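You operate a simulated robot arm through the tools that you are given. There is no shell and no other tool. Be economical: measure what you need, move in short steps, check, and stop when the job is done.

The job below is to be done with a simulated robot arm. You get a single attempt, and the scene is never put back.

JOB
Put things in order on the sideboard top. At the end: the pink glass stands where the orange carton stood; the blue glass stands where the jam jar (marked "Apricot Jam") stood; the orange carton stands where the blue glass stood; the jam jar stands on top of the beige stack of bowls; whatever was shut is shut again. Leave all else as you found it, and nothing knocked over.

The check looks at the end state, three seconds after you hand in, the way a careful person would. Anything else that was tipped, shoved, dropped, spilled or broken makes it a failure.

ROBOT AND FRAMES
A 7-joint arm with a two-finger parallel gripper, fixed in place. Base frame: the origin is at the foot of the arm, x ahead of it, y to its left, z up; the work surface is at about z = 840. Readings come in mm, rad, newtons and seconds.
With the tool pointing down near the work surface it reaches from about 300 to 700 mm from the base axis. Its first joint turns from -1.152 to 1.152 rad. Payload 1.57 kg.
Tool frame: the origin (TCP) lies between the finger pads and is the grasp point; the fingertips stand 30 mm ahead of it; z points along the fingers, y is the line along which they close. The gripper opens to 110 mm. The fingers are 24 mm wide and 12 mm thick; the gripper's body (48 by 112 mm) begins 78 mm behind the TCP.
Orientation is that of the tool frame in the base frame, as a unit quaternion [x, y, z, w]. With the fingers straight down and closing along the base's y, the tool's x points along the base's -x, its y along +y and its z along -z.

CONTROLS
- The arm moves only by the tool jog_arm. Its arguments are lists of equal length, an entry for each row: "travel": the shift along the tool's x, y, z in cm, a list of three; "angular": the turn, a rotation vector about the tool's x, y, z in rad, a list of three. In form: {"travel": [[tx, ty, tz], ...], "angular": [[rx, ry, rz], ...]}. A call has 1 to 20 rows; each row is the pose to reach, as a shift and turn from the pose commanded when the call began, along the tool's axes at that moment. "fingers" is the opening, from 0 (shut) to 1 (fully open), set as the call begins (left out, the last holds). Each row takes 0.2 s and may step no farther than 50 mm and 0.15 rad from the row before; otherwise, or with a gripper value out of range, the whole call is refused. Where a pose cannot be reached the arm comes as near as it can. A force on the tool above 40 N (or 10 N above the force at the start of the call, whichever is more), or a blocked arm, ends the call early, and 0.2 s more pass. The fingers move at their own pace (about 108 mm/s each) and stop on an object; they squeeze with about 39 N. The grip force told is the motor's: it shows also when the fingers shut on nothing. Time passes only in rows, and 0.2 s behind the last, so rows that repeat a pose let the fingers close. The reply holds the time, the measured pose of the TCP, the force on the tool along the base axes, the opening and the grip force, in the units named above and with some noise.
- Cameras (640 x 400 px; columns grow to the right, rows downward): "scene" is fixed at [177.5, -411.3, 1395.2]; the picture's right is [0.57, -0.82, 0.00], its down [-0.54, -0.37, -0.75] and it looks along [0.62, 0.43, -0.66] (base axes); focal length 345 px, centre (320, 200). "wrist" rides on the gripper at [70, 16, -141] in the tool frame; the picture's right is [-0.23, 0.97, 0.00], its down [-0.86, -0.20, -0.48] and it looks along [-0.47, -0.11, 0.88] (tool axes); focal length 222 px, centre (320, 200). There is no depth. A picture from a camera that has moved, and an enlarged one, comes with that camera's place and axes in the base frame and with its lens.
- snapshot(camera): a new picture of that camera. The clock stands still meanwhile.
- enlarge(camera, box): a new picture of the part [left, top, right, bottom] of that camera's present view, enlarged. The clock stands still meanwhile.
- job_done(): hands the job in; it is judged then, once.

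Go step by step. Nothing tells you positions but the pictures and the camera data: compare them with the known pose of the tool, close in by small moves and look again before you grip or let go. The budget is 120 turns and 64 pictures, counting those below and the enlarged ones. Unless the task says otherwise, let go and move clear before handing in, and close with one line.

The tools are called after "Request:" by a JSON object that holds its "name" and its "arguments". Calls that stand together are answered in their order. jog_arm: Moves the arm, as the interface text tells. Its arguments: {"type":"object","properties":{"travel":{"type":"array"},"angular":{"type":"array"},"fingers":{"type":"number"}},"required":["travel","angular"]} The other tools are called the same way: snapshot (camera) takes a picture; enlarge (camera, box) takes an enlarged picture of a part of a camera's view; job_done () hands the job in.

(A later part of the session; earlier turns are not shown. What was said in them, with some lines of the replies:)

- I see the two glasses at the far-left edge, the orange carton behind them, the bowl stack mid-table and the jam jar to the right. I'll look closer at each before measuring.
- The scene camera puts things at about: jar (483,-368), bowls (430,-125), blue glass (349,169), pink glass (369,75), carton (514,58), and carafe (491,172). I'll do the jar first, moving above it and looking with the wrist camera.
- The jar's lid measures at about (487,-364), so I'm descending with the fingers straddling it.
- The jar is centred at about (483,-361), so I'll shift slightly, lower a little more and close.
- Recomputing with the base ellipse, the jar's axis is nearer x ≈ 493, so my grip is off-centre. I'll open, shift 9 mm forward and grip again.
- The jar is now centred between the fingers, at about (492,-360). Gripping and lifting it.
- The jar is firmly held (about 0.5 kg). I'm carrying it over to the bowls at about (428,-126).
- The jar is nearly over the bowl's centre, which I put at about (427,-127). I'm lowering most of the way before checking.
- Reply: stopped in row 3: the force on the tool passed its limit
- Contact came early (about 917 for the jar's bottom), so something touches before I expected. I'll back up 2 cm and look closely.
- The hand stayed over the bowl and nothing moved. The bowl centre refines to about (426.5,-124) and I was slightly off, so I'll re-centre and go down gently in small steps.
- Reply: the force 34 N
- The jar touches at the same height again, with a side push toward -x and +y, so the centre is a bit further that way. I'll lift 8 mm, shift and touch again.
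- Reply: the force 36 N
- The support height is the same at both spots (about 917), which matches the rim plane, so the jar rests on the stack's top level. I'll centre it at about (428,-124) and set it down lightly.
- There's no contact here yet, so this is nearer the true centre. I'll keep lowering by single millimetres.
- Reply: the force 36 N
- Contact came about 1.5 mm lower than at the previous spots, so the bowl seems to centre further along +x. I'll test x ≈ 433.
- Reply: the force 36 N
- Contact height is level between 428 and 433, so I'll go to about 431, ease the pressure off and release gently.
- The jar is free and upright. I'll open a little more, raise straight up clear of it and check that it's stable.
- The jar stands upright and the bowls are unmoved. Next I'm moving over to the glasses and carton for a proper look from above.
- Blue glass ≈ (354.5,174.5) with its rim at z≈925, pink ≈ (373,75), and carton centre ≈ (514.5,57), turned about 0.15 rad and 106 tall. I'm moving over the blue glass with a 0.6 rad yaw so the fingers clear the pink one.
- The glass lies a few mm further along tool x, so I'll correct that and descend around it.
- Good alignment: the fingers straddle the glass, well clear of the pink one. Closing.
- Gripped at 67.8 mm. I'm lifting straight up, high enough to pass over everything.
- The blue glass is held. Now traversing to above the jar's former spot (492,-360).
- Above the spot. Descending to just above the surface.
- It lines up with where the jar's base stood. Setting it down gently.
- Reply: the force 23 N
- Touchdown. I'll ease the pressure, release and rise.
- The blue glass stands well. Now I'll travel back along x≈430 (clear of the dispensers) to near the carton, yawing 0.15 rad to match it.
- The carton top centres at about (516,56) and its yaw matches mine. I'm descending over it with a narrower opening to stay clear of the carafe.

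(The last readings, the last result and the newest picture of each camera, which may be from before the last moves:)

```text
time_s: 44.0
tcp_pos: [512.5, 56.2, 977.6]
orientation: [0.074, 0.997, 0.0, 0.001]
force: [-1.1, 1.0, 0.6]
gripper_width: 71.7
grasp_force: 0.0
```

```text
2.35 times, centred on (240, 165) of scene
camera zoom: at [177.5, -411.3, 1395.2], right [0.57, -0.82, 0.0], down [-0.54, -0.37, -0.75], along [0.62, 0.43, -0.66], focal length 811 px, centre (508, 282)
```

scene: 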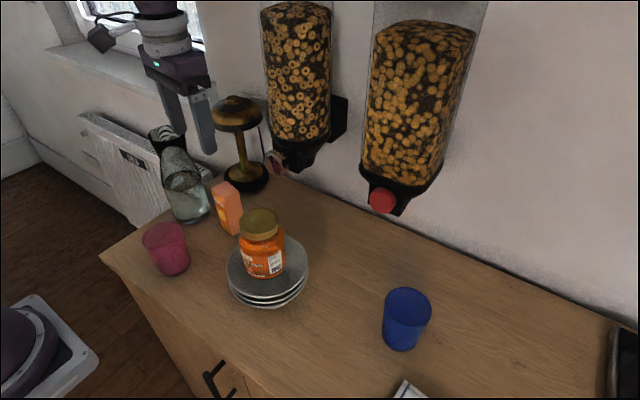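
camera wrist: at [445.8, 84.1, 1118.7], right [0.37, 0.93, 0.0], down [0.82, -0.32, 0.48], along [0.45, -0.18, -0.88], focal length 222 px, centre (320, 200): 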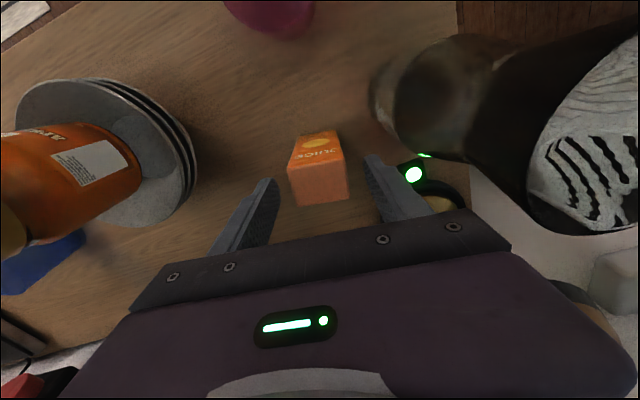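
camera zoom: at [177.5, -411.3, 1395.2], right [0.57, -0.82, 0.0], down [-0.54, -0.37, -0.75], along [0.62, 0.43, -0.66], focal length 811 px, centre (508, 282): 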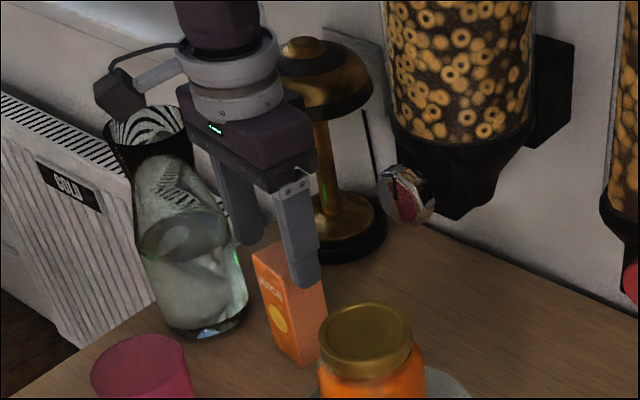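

Well aligned. I'll nudge 3 mm forward, lower to grip height and close.

Request:
{"name": "jog_arm", "arguments": {"travel": [[-0.3, -0.05, 2.5], [-0.3, -0.05, 5], [-0.3, -0.05, 6.8], [-0.3, -0.05, 6.8]], "angular": [[0, 0, 0], [0, 0, 0], [0, 0, 0], [0, 0, 0]]}}

Request:
{"name": "jog_arm", "arguments": {"travel": [[0, 0, 0], [0, 0, 0], [0, 0, 0]], "angular": [[0, 0, 0], [0, 0, 0], [0, 0, 0]], "fingers": 0}}

Request:
{"name": "snapshot", "arguments": {"camera": "wrist"}}

```text
time_s: 45.0
tcp_pos: [516.5, 55.9, 910.3]
orientation: [0.074, 0.997, -0.001, 0.0]
force: [0.5, 0.1, 0.7]
gripper_width: 71.4
grasp_force: 0.1
```

```text
time_s: 45.8
tcp_pos: [517.1, 56.5, 909.8]
orientation: [0.074, 0.997, 0.0, 0.0]
force: [0.1, 0.3, -0.5]
gripper_width: 46.7
grasp_force: 38.5
```

```text
24 pictures are left
camera wrist: at [449.8, 83.3, 1051.8], right [0.37, 0.93, 0.0], down [0.82, -0.32, 0.48], along [0.45, -0.18, -0.88], focal length 222 px, centre (320, 200)
```

wrist: 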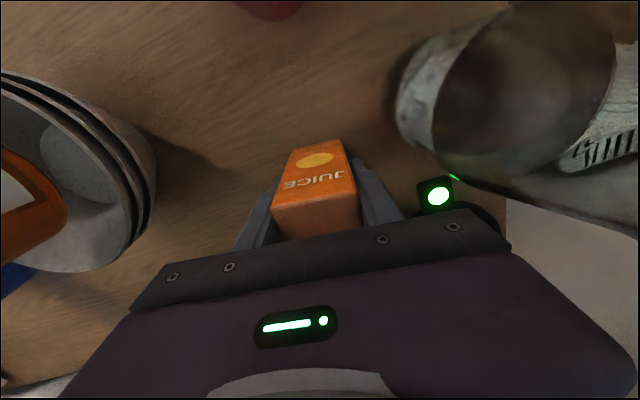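

Gripped at 46.7 mm. Lifting straight up.

Request:
{"name": "jog_arm", "arguments": {"travel": [[0, 0, -1], [0, 0, -4], [0, 0, -8], [0, 0, -12], [0, 0, -16], [0, 0, -20], [0, 0, -22], [0, 0, -22]], "angular": [[0, 0, 0], [0, 0, 0], [0, 0, 0], [0, 0, 0], [0, 0, 0], [0, 0, 0], [0, 0, 0], [0, 0, 0]]}}

```text
time_s: 47.6
tcp_pos: [514.6, 57.2, 1131.1]
orientation: [0.074, 0.997, 0.0, 0.001]
force: [-0.5, 0.1, 0.6]
gripper_width: 46.7
grasp_force: 38.8
```

Carrying it in a straight line (away from the carafe) to above the blue glass's former spot.

Request:
{"name": "jog_arm", "arguments": {"travel": [[4.2, 1, 0], [8.4, 2.6, 0], [12.2, 5, 0], [15.3, 7.5, 0], [17.8, 9.36, 0], [17.8, 9.36, 0], [17.8, 9.36, 0]], "angular": [[0, 0, 0], [0, 0, 0], [0, 0, 0], [0, 0, 0], [0, 0, 0], [0, 0, 0], [0, 0, 0]]}}

Request:
{"name": "snapshot", "arguments": {"camera": "scene"}}

```text
time_s: 49.2
tcp_pos: [354.3, 177.3, 1131.1]
orientation: [0.074, 0.997, 0.0, 0.001]
force: [0.7, 0.6, -0.3]
gripper_width: 47.0
grasp_force: 38.9
```

```text
23 pictures are left
```

scene: 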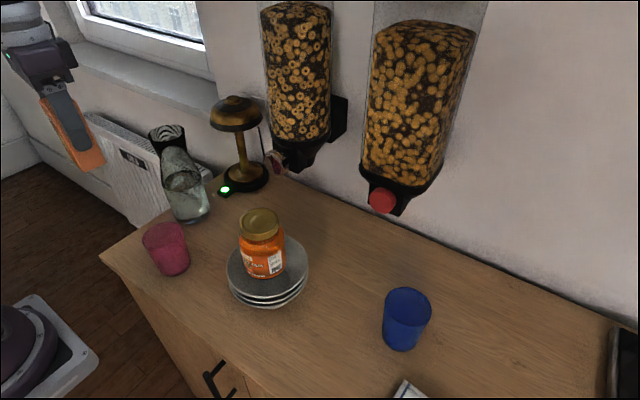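

The carton is held and upright. Descending to just above the surface.

Request:
{"name": "jog_arm", "arguments": {"travel": [[0, -0.1, 4.5], [0, -0.1, 9], [0, -0.1, 13], [0, -0.1, 17], [0, -0.1, 20], [0, -0.1, 21.5], [0, -0.1, 21.5]], "angular": [[0, 0, 0], [0, 0, 0], [0, 0, 0], [0, 0, 0], [0, 0, 0], [0, 0, 0], [0, 0, 0]]}}

Request:
{"name": "enlarge", "arguments": {"camera": "scene", "box": [70, 150, 230, 290]}}

```text
time_s: 50.8
tcp_pos: [354.6, 174.4, 914.5]
orientation: [0.075, 0.997, 0.0, 0.0]
force: [0.6, 0.1, -0.1]
gripper_width: 47.2
grasp_force: 38.7
```

```text
2.86 times, centred on (150, 220) of scene
camera zoom: at [177.5, -411.3, 1395.2], right [0.57, -0.82, 0.0], down [-0.54, -0.37, -0.75], along [0.62, 0.43, -0.66], focal length 985 px, centre (806, 143)
```

zoom: 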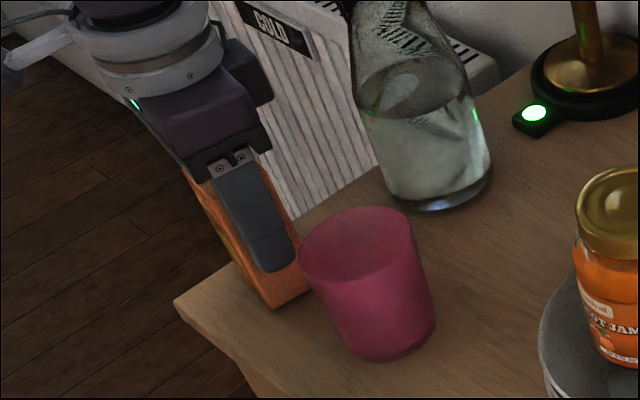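

The placement looks right. Lowering the last few millimetres.

Request:
{"name": "jog_arm", "arguments": {"travel": [[0, 0, 0.2], [0, 0, 0.4], [0, 0, 0.4]], "angular": [[0, 0, 0], [0, 0, 0], [0, 0, 0]]}}

Request:
{"name": "jog_arm", "arguments": {"travel": [[0, 0, 0.1], [0, 0, 0.2], [0, 0, 0.2]], "angular": [[0, 0, 0], [0, 0, 0], [0, 0, 0]]}}

```text
time_s: 51.6
tcp_pos: [355.1, 174.5, 910.5]
orientation: [0.075, 0.997, -0.001, 0.002]
force: [0.0, 0.5, 0.6]
gripper_width: 46.9
grasp_force: 39.0
```

```text
time_s: 52.4
tcp_pos: [354.2, 173.8, 909.8]
orientation: [0.074, 0.997, 0.0, 0.002]
force: [-2.1, 1.0, 36.2]
gripper_width: 46.7
grasp_force: 38.9
```

It's touching down. I'll ease off, release and rise.

Request:
{"name": "jog_arm", "arguments": {"travel": [[0, 0, -0.16], [0, 0, -0.16]], "angular": [[0, 0, 0], [0, 0, 0]]}}

Request:
{"name": "jog_arm", "arguments": {"travel": [[0, 0, 0], [0, 0, 0], [0, 0, -2], [0, 0, -6], [0, 0, -10], [0, 0, -14], [0, 0, -18], [0, 0, -20], [0, 0, -20]], "angular": [[0, 0, 0], [0, 0, 0], [0, 0, 0], [0, 0, 0], [0, 0, 0], [0, 0, 0], [0, 0, 0], [0, 0, 0], [0, 0, 0]], "fingers": 0.62}}

Request:
{"name": "snapshot", "arguments": {"camera": "wrist"}}

```text
time_s: 53.0
tcp_pos: [354.4, 174.5, 909.1]
orientation: [0.075, 0.997, 0.0, -0.001]
force: [-1.0, -0.4, -1.0]
gripper_width: 46.9
grasp_force: 39.0
```

```text
time_s: 55.0
tcp_pos: [353.9, 174.7, 1111.9]
orientation: [0.074, 0.997, 0.0, 0.001]
force: [0.3, 0.4, -0.3]
gripper_width: 68.1
grasp_force: 0.0
```

```text
21 pictures are left
camera wrist: at [287.0, 201.2, 1252.7], right [0.37, 0.93, 0.0], down [0.82, -0.32, 0.48], along [0.45, -0.18, -0.88], focal length 222 px, centre (320, 200)
```

wrist: 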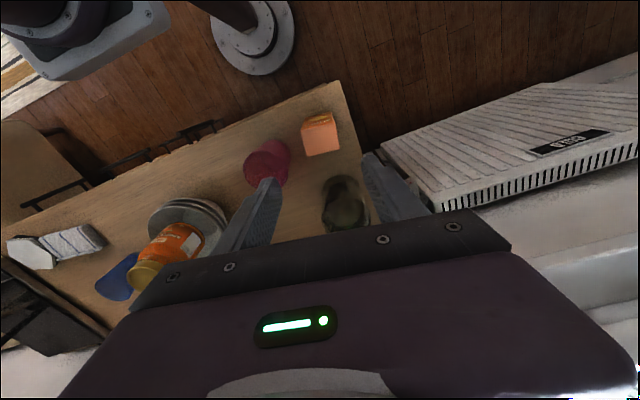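

The carton stands upright on the blue glass's spot. Now over to the pink glass (about (373.5,75)), with yaw turned to 0.5 for later clearance from the carafe.

Request:
{"name": "jog_arm", "arguments": {"travel": [[-1.2, -3.3, 0], [-2.4, -6.6, 0], [-3.42, -9.57, 2], [-3.42, -9.57, 5], [-3.42, -9.57, 5]], "angular": [[0, 0, 0.12], [0, 0, 0.24], [0, 0, 0.35], [0, 0, 0.35], [0, 0, 0.35]], "fingers": 1}}

Request:
{"name": "enlarge", "arguments": {"camera": "wrist", "box": [200, 50, 440, 230]}}

```text
time_s: 56.2
tcp_pos: [374.1, 74.3, 1059.6]
orientation: [0.246, 0.969, -0.001, 0.001]
force: [0.3, 0.0, -0.4]
gripper_width: 110.3
grasp_force: 0.0
```

```text
2.22 times, centred on (320, 140) of wrist
camera zoom: at [320.3, 123.9, 1201.2], right [0.67, 0.75, 0.0], down [0.65, -0.58, 0.48], along [0.36, -0.32, -0.88], focal length 494 px, centre (320, 333)
```

zoom: 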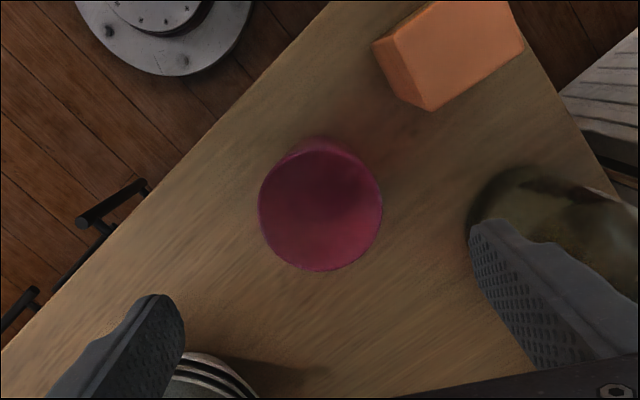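

The pink glass is centred under the TCP. Descending and gripping.

Request:
{"name": "jog_arm", "arguments": {"travel": [[0, 0.05, 4], [0, 0.05, 8], [0, 0.05, 12], [0, 0.05, 15], [0, 0.05, 16], [0, 0.05, 16]], "angular": [[0, 0, 0], [0, 0, 0], [0, 0, 0], [0, 0, 0], [0, 0, 0], [0, 0, 0]]}}

Request:
{"name": "snapshot", "arguments": {"camera": "wrist"}}

Request:
{"name": "enlarge", "arguments": {"camera": "scene", "box": [90, 150, 250, 290]}}

```text
time_s: 57.6
tcp_pos: [375.4, 77.1, 898.7]
orientation: [0.247, 0.969, 0.001, 0.002]
force: [0.4, 0.8, 0.7]
gripper_width: 110.0
grasp_force: 0.0
```

```text
19 pictures are left
camera wrist: at [320.6, 124.9, 1041.0], right [0.67, 0.75, 0.0], down [0.65, -0.58, 0.48], along [0.36, -0.32, -0.88], focal length 222 px, centre (320, 200)
```

wrist: 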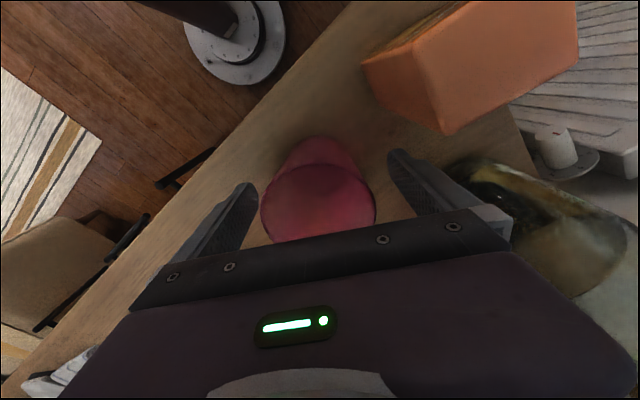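

```text
2.86 times, centred on (170, 220) of scene
camera zoom: at [177.5, -411.3, 1395.2], right [0.57, -0.82, 0.0], down [-0.54, -0.37, -0.75], along [0.62, 0.43, -0.66], focal length 985 px, centre (749, 143)
```

zoom: 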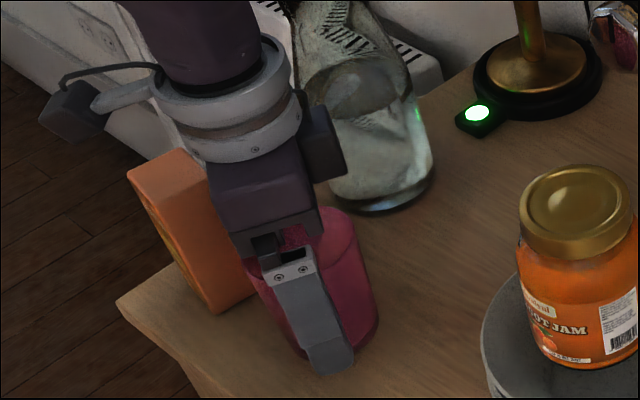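

Same picture as with the blue glass, and clear of the carton. Closing and lifting.

Request:
{"name": "jog_arm", "arguments": {"travel": [[0, 0, 0], [0, 0, 0], [0, 0, 0], [0, 0, 0]], "angular": [[0, 0, 0], [0, 0, 0], [0, 0, 0], [0, 0, 0]], "fingers": 0}}

Request:
{"name": "jog_arm", "arguments": {"travel": [[0, 0, -1], [0, 0, -4], [0, 0, -8], [0, 0, -12], [0, 0, -16], [0, 0, -20], [0, 0, -20]], "angular": [[0, 0, 0], [0, 0, 0], [0, 0, 0], [0, 0, 0], [0, 0, 0], [0, 0, 0], [0, 0, 0]]}}

```text
time_s: 58.6
tcp_pos: [374.9, 77.2, 900.8]
orientation: [0.247, 0.969, 0.001, 0.001]
force: [-0.5, -0.7, 0.7]
gripper_width: 65.8
grasp_force: 38.6
```

```text
time_s: 60.2
tcp_pos: [374.8, 75.8, 1099.4]
orientation: [0.247, 0.969, 0.0, 0.001]
force: [-0.3, -0.3, -2.3]
gripper_width: 63.8
grasp_force: 39.1
```

The opening shrank by 2 mm on lifting, so I'll check how the glass sits in the grip.

Request:
{"name": "enlarge", "arguments": {"camera": "scene", "box": [60, 30, 260, 210]}}

Request:
{"name": "enlarge", "arguments": {"camera": "wrist", "box": [220, 100, 430, 260]}}

```text
2.22 times, centred on (160, 120) of scene
camera zoom: at [177.5, -411.3, 1395.2], right [0.57, -0.82, 0.0], down [-0.54, -0.37, -0.75], along [0.62, 0.43, -0.66], focal length 766 px, centre (676, 378)
```

zoom: 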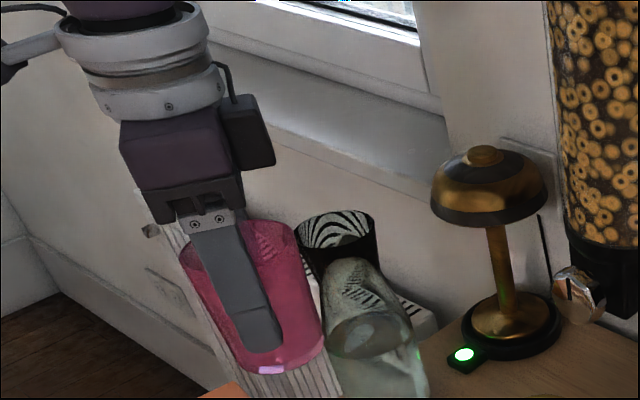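

```text
2.50 times, centred on (325, 180) of wrist
camera zoom: at [319.8, 124.7, 1241.6], right [0.67, 0.75, 0.0], down [0.65, -0.58, 0.48], along [0.36, -0.32, -0.88], focal length 555 px, centre (308, 250)
```

zoom: 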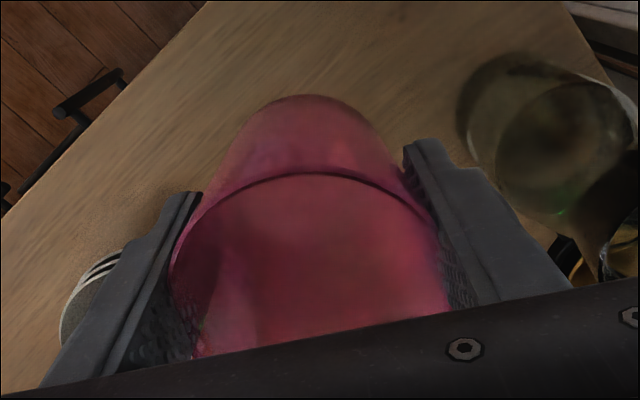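

The glass seems to have settled slightly in the grip but is secure. Moving over the carton's former spot (516.5,56).

Request:
{"name": "jog_arm", "arguments": {"travel": [[-3.35, 1.26, 0], [-6.7, 2.52, 0], [-10.05, 3.78, 0], [-13.4, 5.03, 0], [-13.4, 5.03, 0], [-13.4, 5.03, 0]], "angular": [[0, 0, 0], [0, 0, 0], [0, 0, 0], [0, 0, 0], [0, 0, 0], [0, 0, 0]]}}

Request:
{"name": "snapshot", "arguments": {"camera": "wrist"}}

Request:
{"name": "snapshot", "arguments": {"camera": "scene"}}

```text
time_s: 61.6
tcp_pos: [515.9, 55.9, 1102.5]
orientation: [0.247, 0.969, 0.001, 0.0]
force: [0.1, -0.2, -2.1]
gripper_width: 63.9
grasp_force: 39.5
```

```text
15 pictures are left
camera wrist: at [462.1, 104.3, 1243.0], right [0.67, 0.75, 0.0], down [0.65, -0.58, 0.48], along [0.36, -0.32, -0.88], focal length 222 px, centre (320, 200)
```

wrist: 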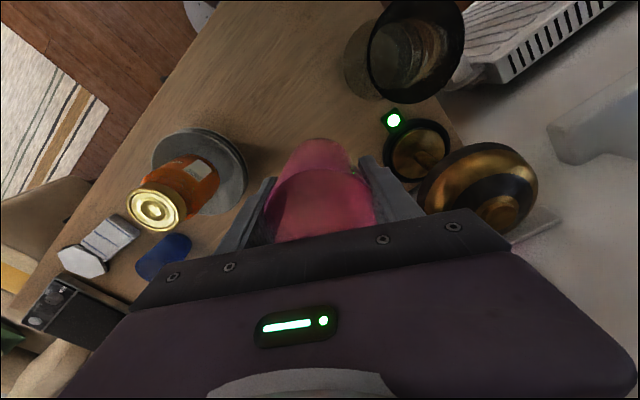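

```text
14 pictures are left
```

scene: 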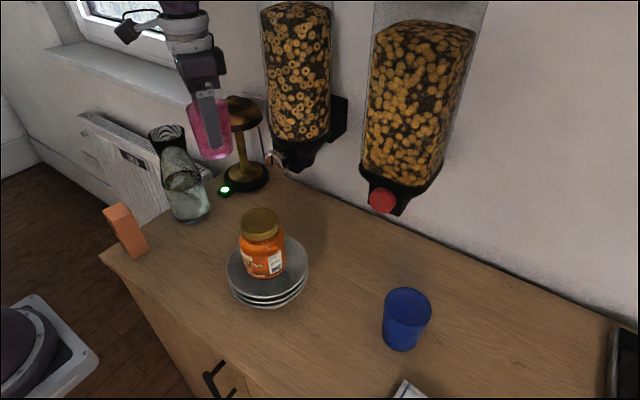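

Clear of the lamp and carafe. Descending.

Request:
{"name": "jog_arm", "arguments": {"travel": [[0, 0, 4], [0, 0, 8], [0, 0, 12], [0, 0, 15], [0, 0, 18], [0, 0, 19.5], [0, 0, 19.5]], "angular": [[0, 0, 0], [0, 0, 0], [0, 0, 0], [0, 0, 0], [0, 0, 0], [0, 0, 0], [0, 0, 0]]}}

Request:
{"name": "enlarge", "arguments": {"camera": "scene", "box": [140, 120, 300, 260]}}

```text
time_s: 63.2
tcp_pos: [516.3, 53.8, 907.2]
orientation: [0.247, 0.969, 0.001, 0.001]
force: [0.0, -0.5, -2.9]
gripper_width: 63.9
grasp_force: 39.1
```

```text
2.86 times, centred on (220, 190) of scene
camera zoom: at [177.5, -411.3, 1395.2], right [0.57, -0.82, 0.0], down [-0.54, -0.37, -0.75], along [0.62, 0.43, -0.66], focal length 985 px, centre (606, 229)
```

zoom: 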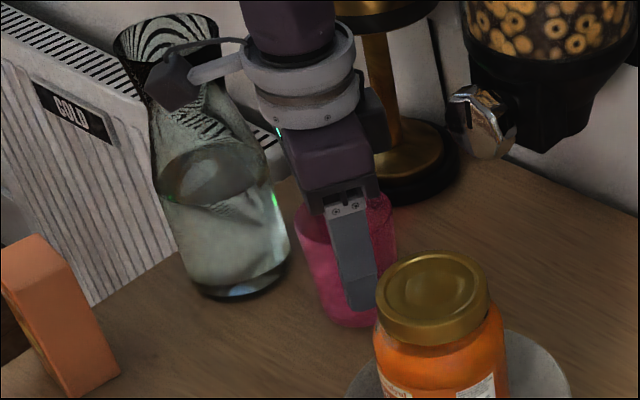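

The position matches. Lowering gently to contact.

Request:
{"name": "jog_arm", "arguments": {"travel": [[0, 0, 0.3], [0, 0, 0.6], [0, 0, 0.7], [0, 0, 0.7]], "angular": [[0, 0, 0], [0, 0, 0], [0, 0, 0], [0, 0, 0]]}}

Request:
{"name": "jog_arm", "arguments": {"travel": [[0, 0, 0.1], [0, 0, 0.2], [0, 0, 0.2]], "angular": [[0, 0, 0], [0, 0, 0], [0, 0, 0]]}}

```text
time_s: 64.2
tcp_pos: [514.5, 55.0, 899.5]
orientation: [0.247, 0.969, 0.001, 0.001]
force: [-4.8, -2.0, 18.5]
gripper_width: 64.0
grasp_force: 39.5
```

```text
time_s: 65.0
tcp_pos: [515.8, 56.1, 897.6]
orientation: [0.248, 0.969, 0.001, 0.001]
force: [-6.2, -5.8, 23.3]
gripper_width: 63.7
grasp_force: 39.1
```

It's in contact, and pressing 2 mm more barely raised the force, so the glass was levelling in the grip. Checking its tilt before release.

Request:
{"name": "enlarge", "arguments": {"camera": "scene", "box": [180, 160, 270, 240]}}

Request:
{"name": "enlarge", "arguments": {"camera": "wrist", "box": [220, 100, 430, 260]}}

```text
5.00 times, centred on (225, 200) of scene
camera zoom: at [176.9, -411.5, 1395.2], right [0.57, -0.82, 0.0], down [-0.54, -0.37, -0.75], along [0.62, 0.43, -0.66], focal length 1724 px, centre (795, 200)
```

zoom: 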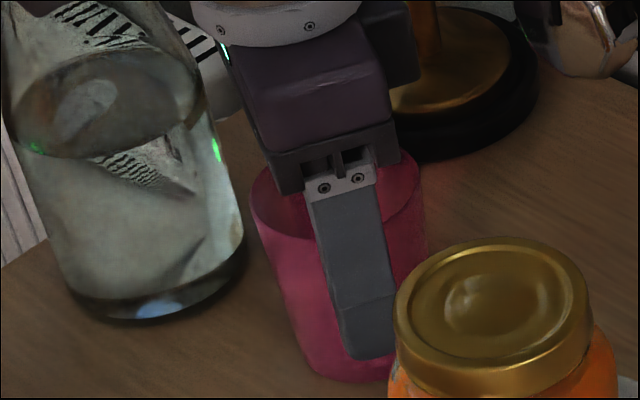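

```text
2.50 times, centred on (325, 180) of wrist
camera zoom: at [461.9, 103.7, 1038.9], right [0.67, 0.75, 0.0], down [0.65, -0.58, 0.48], along [0.36, -0.32, -0.88], focal length 555 px, centre (308, 250)
```

zoom: 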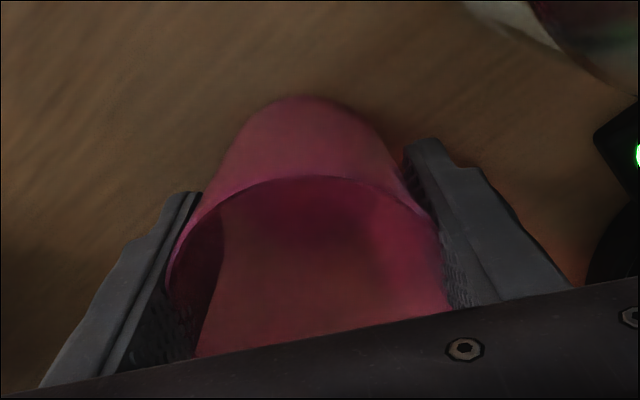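

The tilt is only about 0.03 rad and will settle flat. I'll ease off slightly, open gradually and rise.

Request:
{"name": "jog_arm", "arguments": {"travel": [[0, 0, -0.1], [0, 0, -0.1]], "angular": [[0, 0, 0], [0, 0, 0]]}}

Request:
{"name": "jog_arm", "arguments": {"travel": [[0, 0, 0], [0, 0, 0], [0, 0, 0]], "angular": [[0, 0, 0], [0, 0, 0], [0, 0, 0]], "fingers": 0.85}}

Request:
{"name": "enlarge", "arguments": {"camera": "wrist", "box": [220, 100, 430, 260]}}

```text
time_s: 65.6
tcp_pos: [516.4, 56.3, 898.0]
orientation: [0.246, 0.969, 0.001, 0.001]
force: [-0.3, 1.0, -1.1]
gripper_width: 63.9
grasp_force: 39.0
```

```text
time_s: 66.4
tcp_pos: [517.5, 55.9, 897.7]
orientation: [0.247, 0.969, 0.001, 0.001]
force: [-0.6, 0.0, 0.4]
gripper_width: 93.3
grasp_force: 0.0
```

```text
2.50 times, centred on (325, 180) of wrist
camera zoom: at [462.8, 104.1, 1039.6], right [0.67, 0.75, 0.0], down [0.65, -0.58, 0.48], along [0.36, -0.32, -0.88], focal length 555 px, centre (308, 250)
```

zoom: 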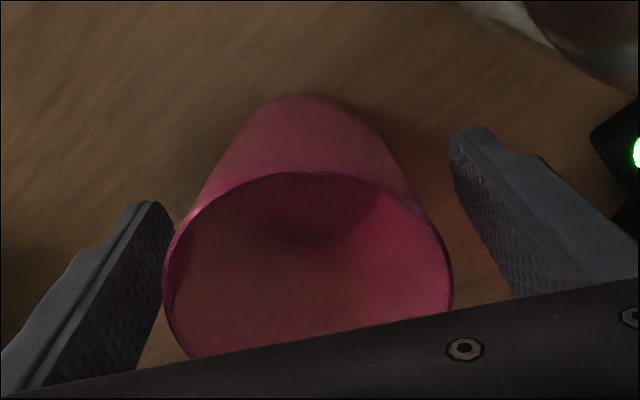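

The glass stands flat and is centred between the fingers. Rising straight up, then backing off.

Request:
{"name": "jog_arm", "arguments": {"travel": [[0, 0, 0], [0, 0, -2], [0, 0, -6], [0, 0, -10], [0, 0, -14], [0, 0, -18], [0, 0, -22], [0, 0, -24], [4, 0, -24], [8, 0, -24], [8, 0, -24]], "angular": [[0, 0, 0], [0, 0, 0], [0, 0, 0], [0, 0, 0], [0, 0, 0], [0, 0, 0], [0, 0, 0], [0, 0, 0], [0, 0, 0], [0, 0, 0], [0, 0, 0]], "fingers": 0.92}}

Request:
{"name": "snapshot", "arguments": {"camera": "scene"}}

Request:
{"name": "snapshot", "arguments": {"camera": "wrist"}}

```text
time_s: 68.8
tcp_pos: [445.8, 95.1, 1138.4]
orientation: [0.247, 0.969, 0.001, 0.001]
force: [-0.8, 0.1, 0.2]
gripper_width: 101.1
grasp_force: 0.0
```

```text
9 pictures are left
```

scene: 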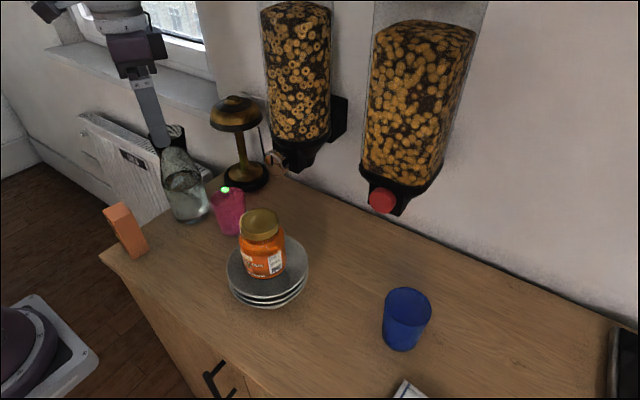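

```text
8 pictures are left
camera wrist: at [391.8, 142.6, 1279.6], right [0.67, 0.75, 0.0], down [0.65, -0.58, 0.48], along [0.36, -0.32, -0.88], focal length 222 px, centre (320, 200)
```

wrist: 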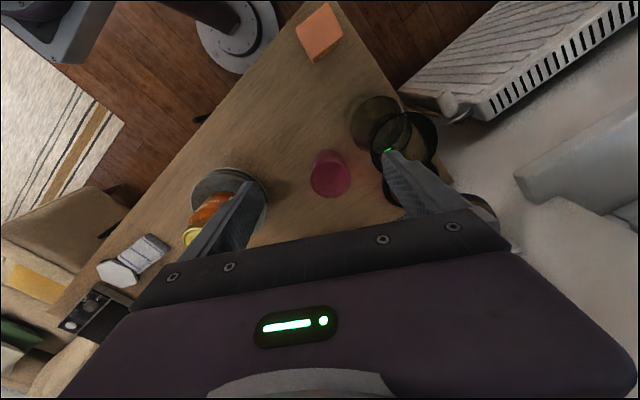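

Everything stands where it should: pink on the carton's spot, blue on the jar's spot, carton on the blue glass's spot, jar on the bowls. The lamp, carafe, towel and dispensers look untouched, nothing was opened, and the arm is clear, so I'm handing in.

Request:
{"name": "job_done", "arguments": {}}

```text
The job is handed in.
```

The job is handed in: both glasses, the carton and the jam jar are in their new places, all upright, and the last pictures show nothing else moved.
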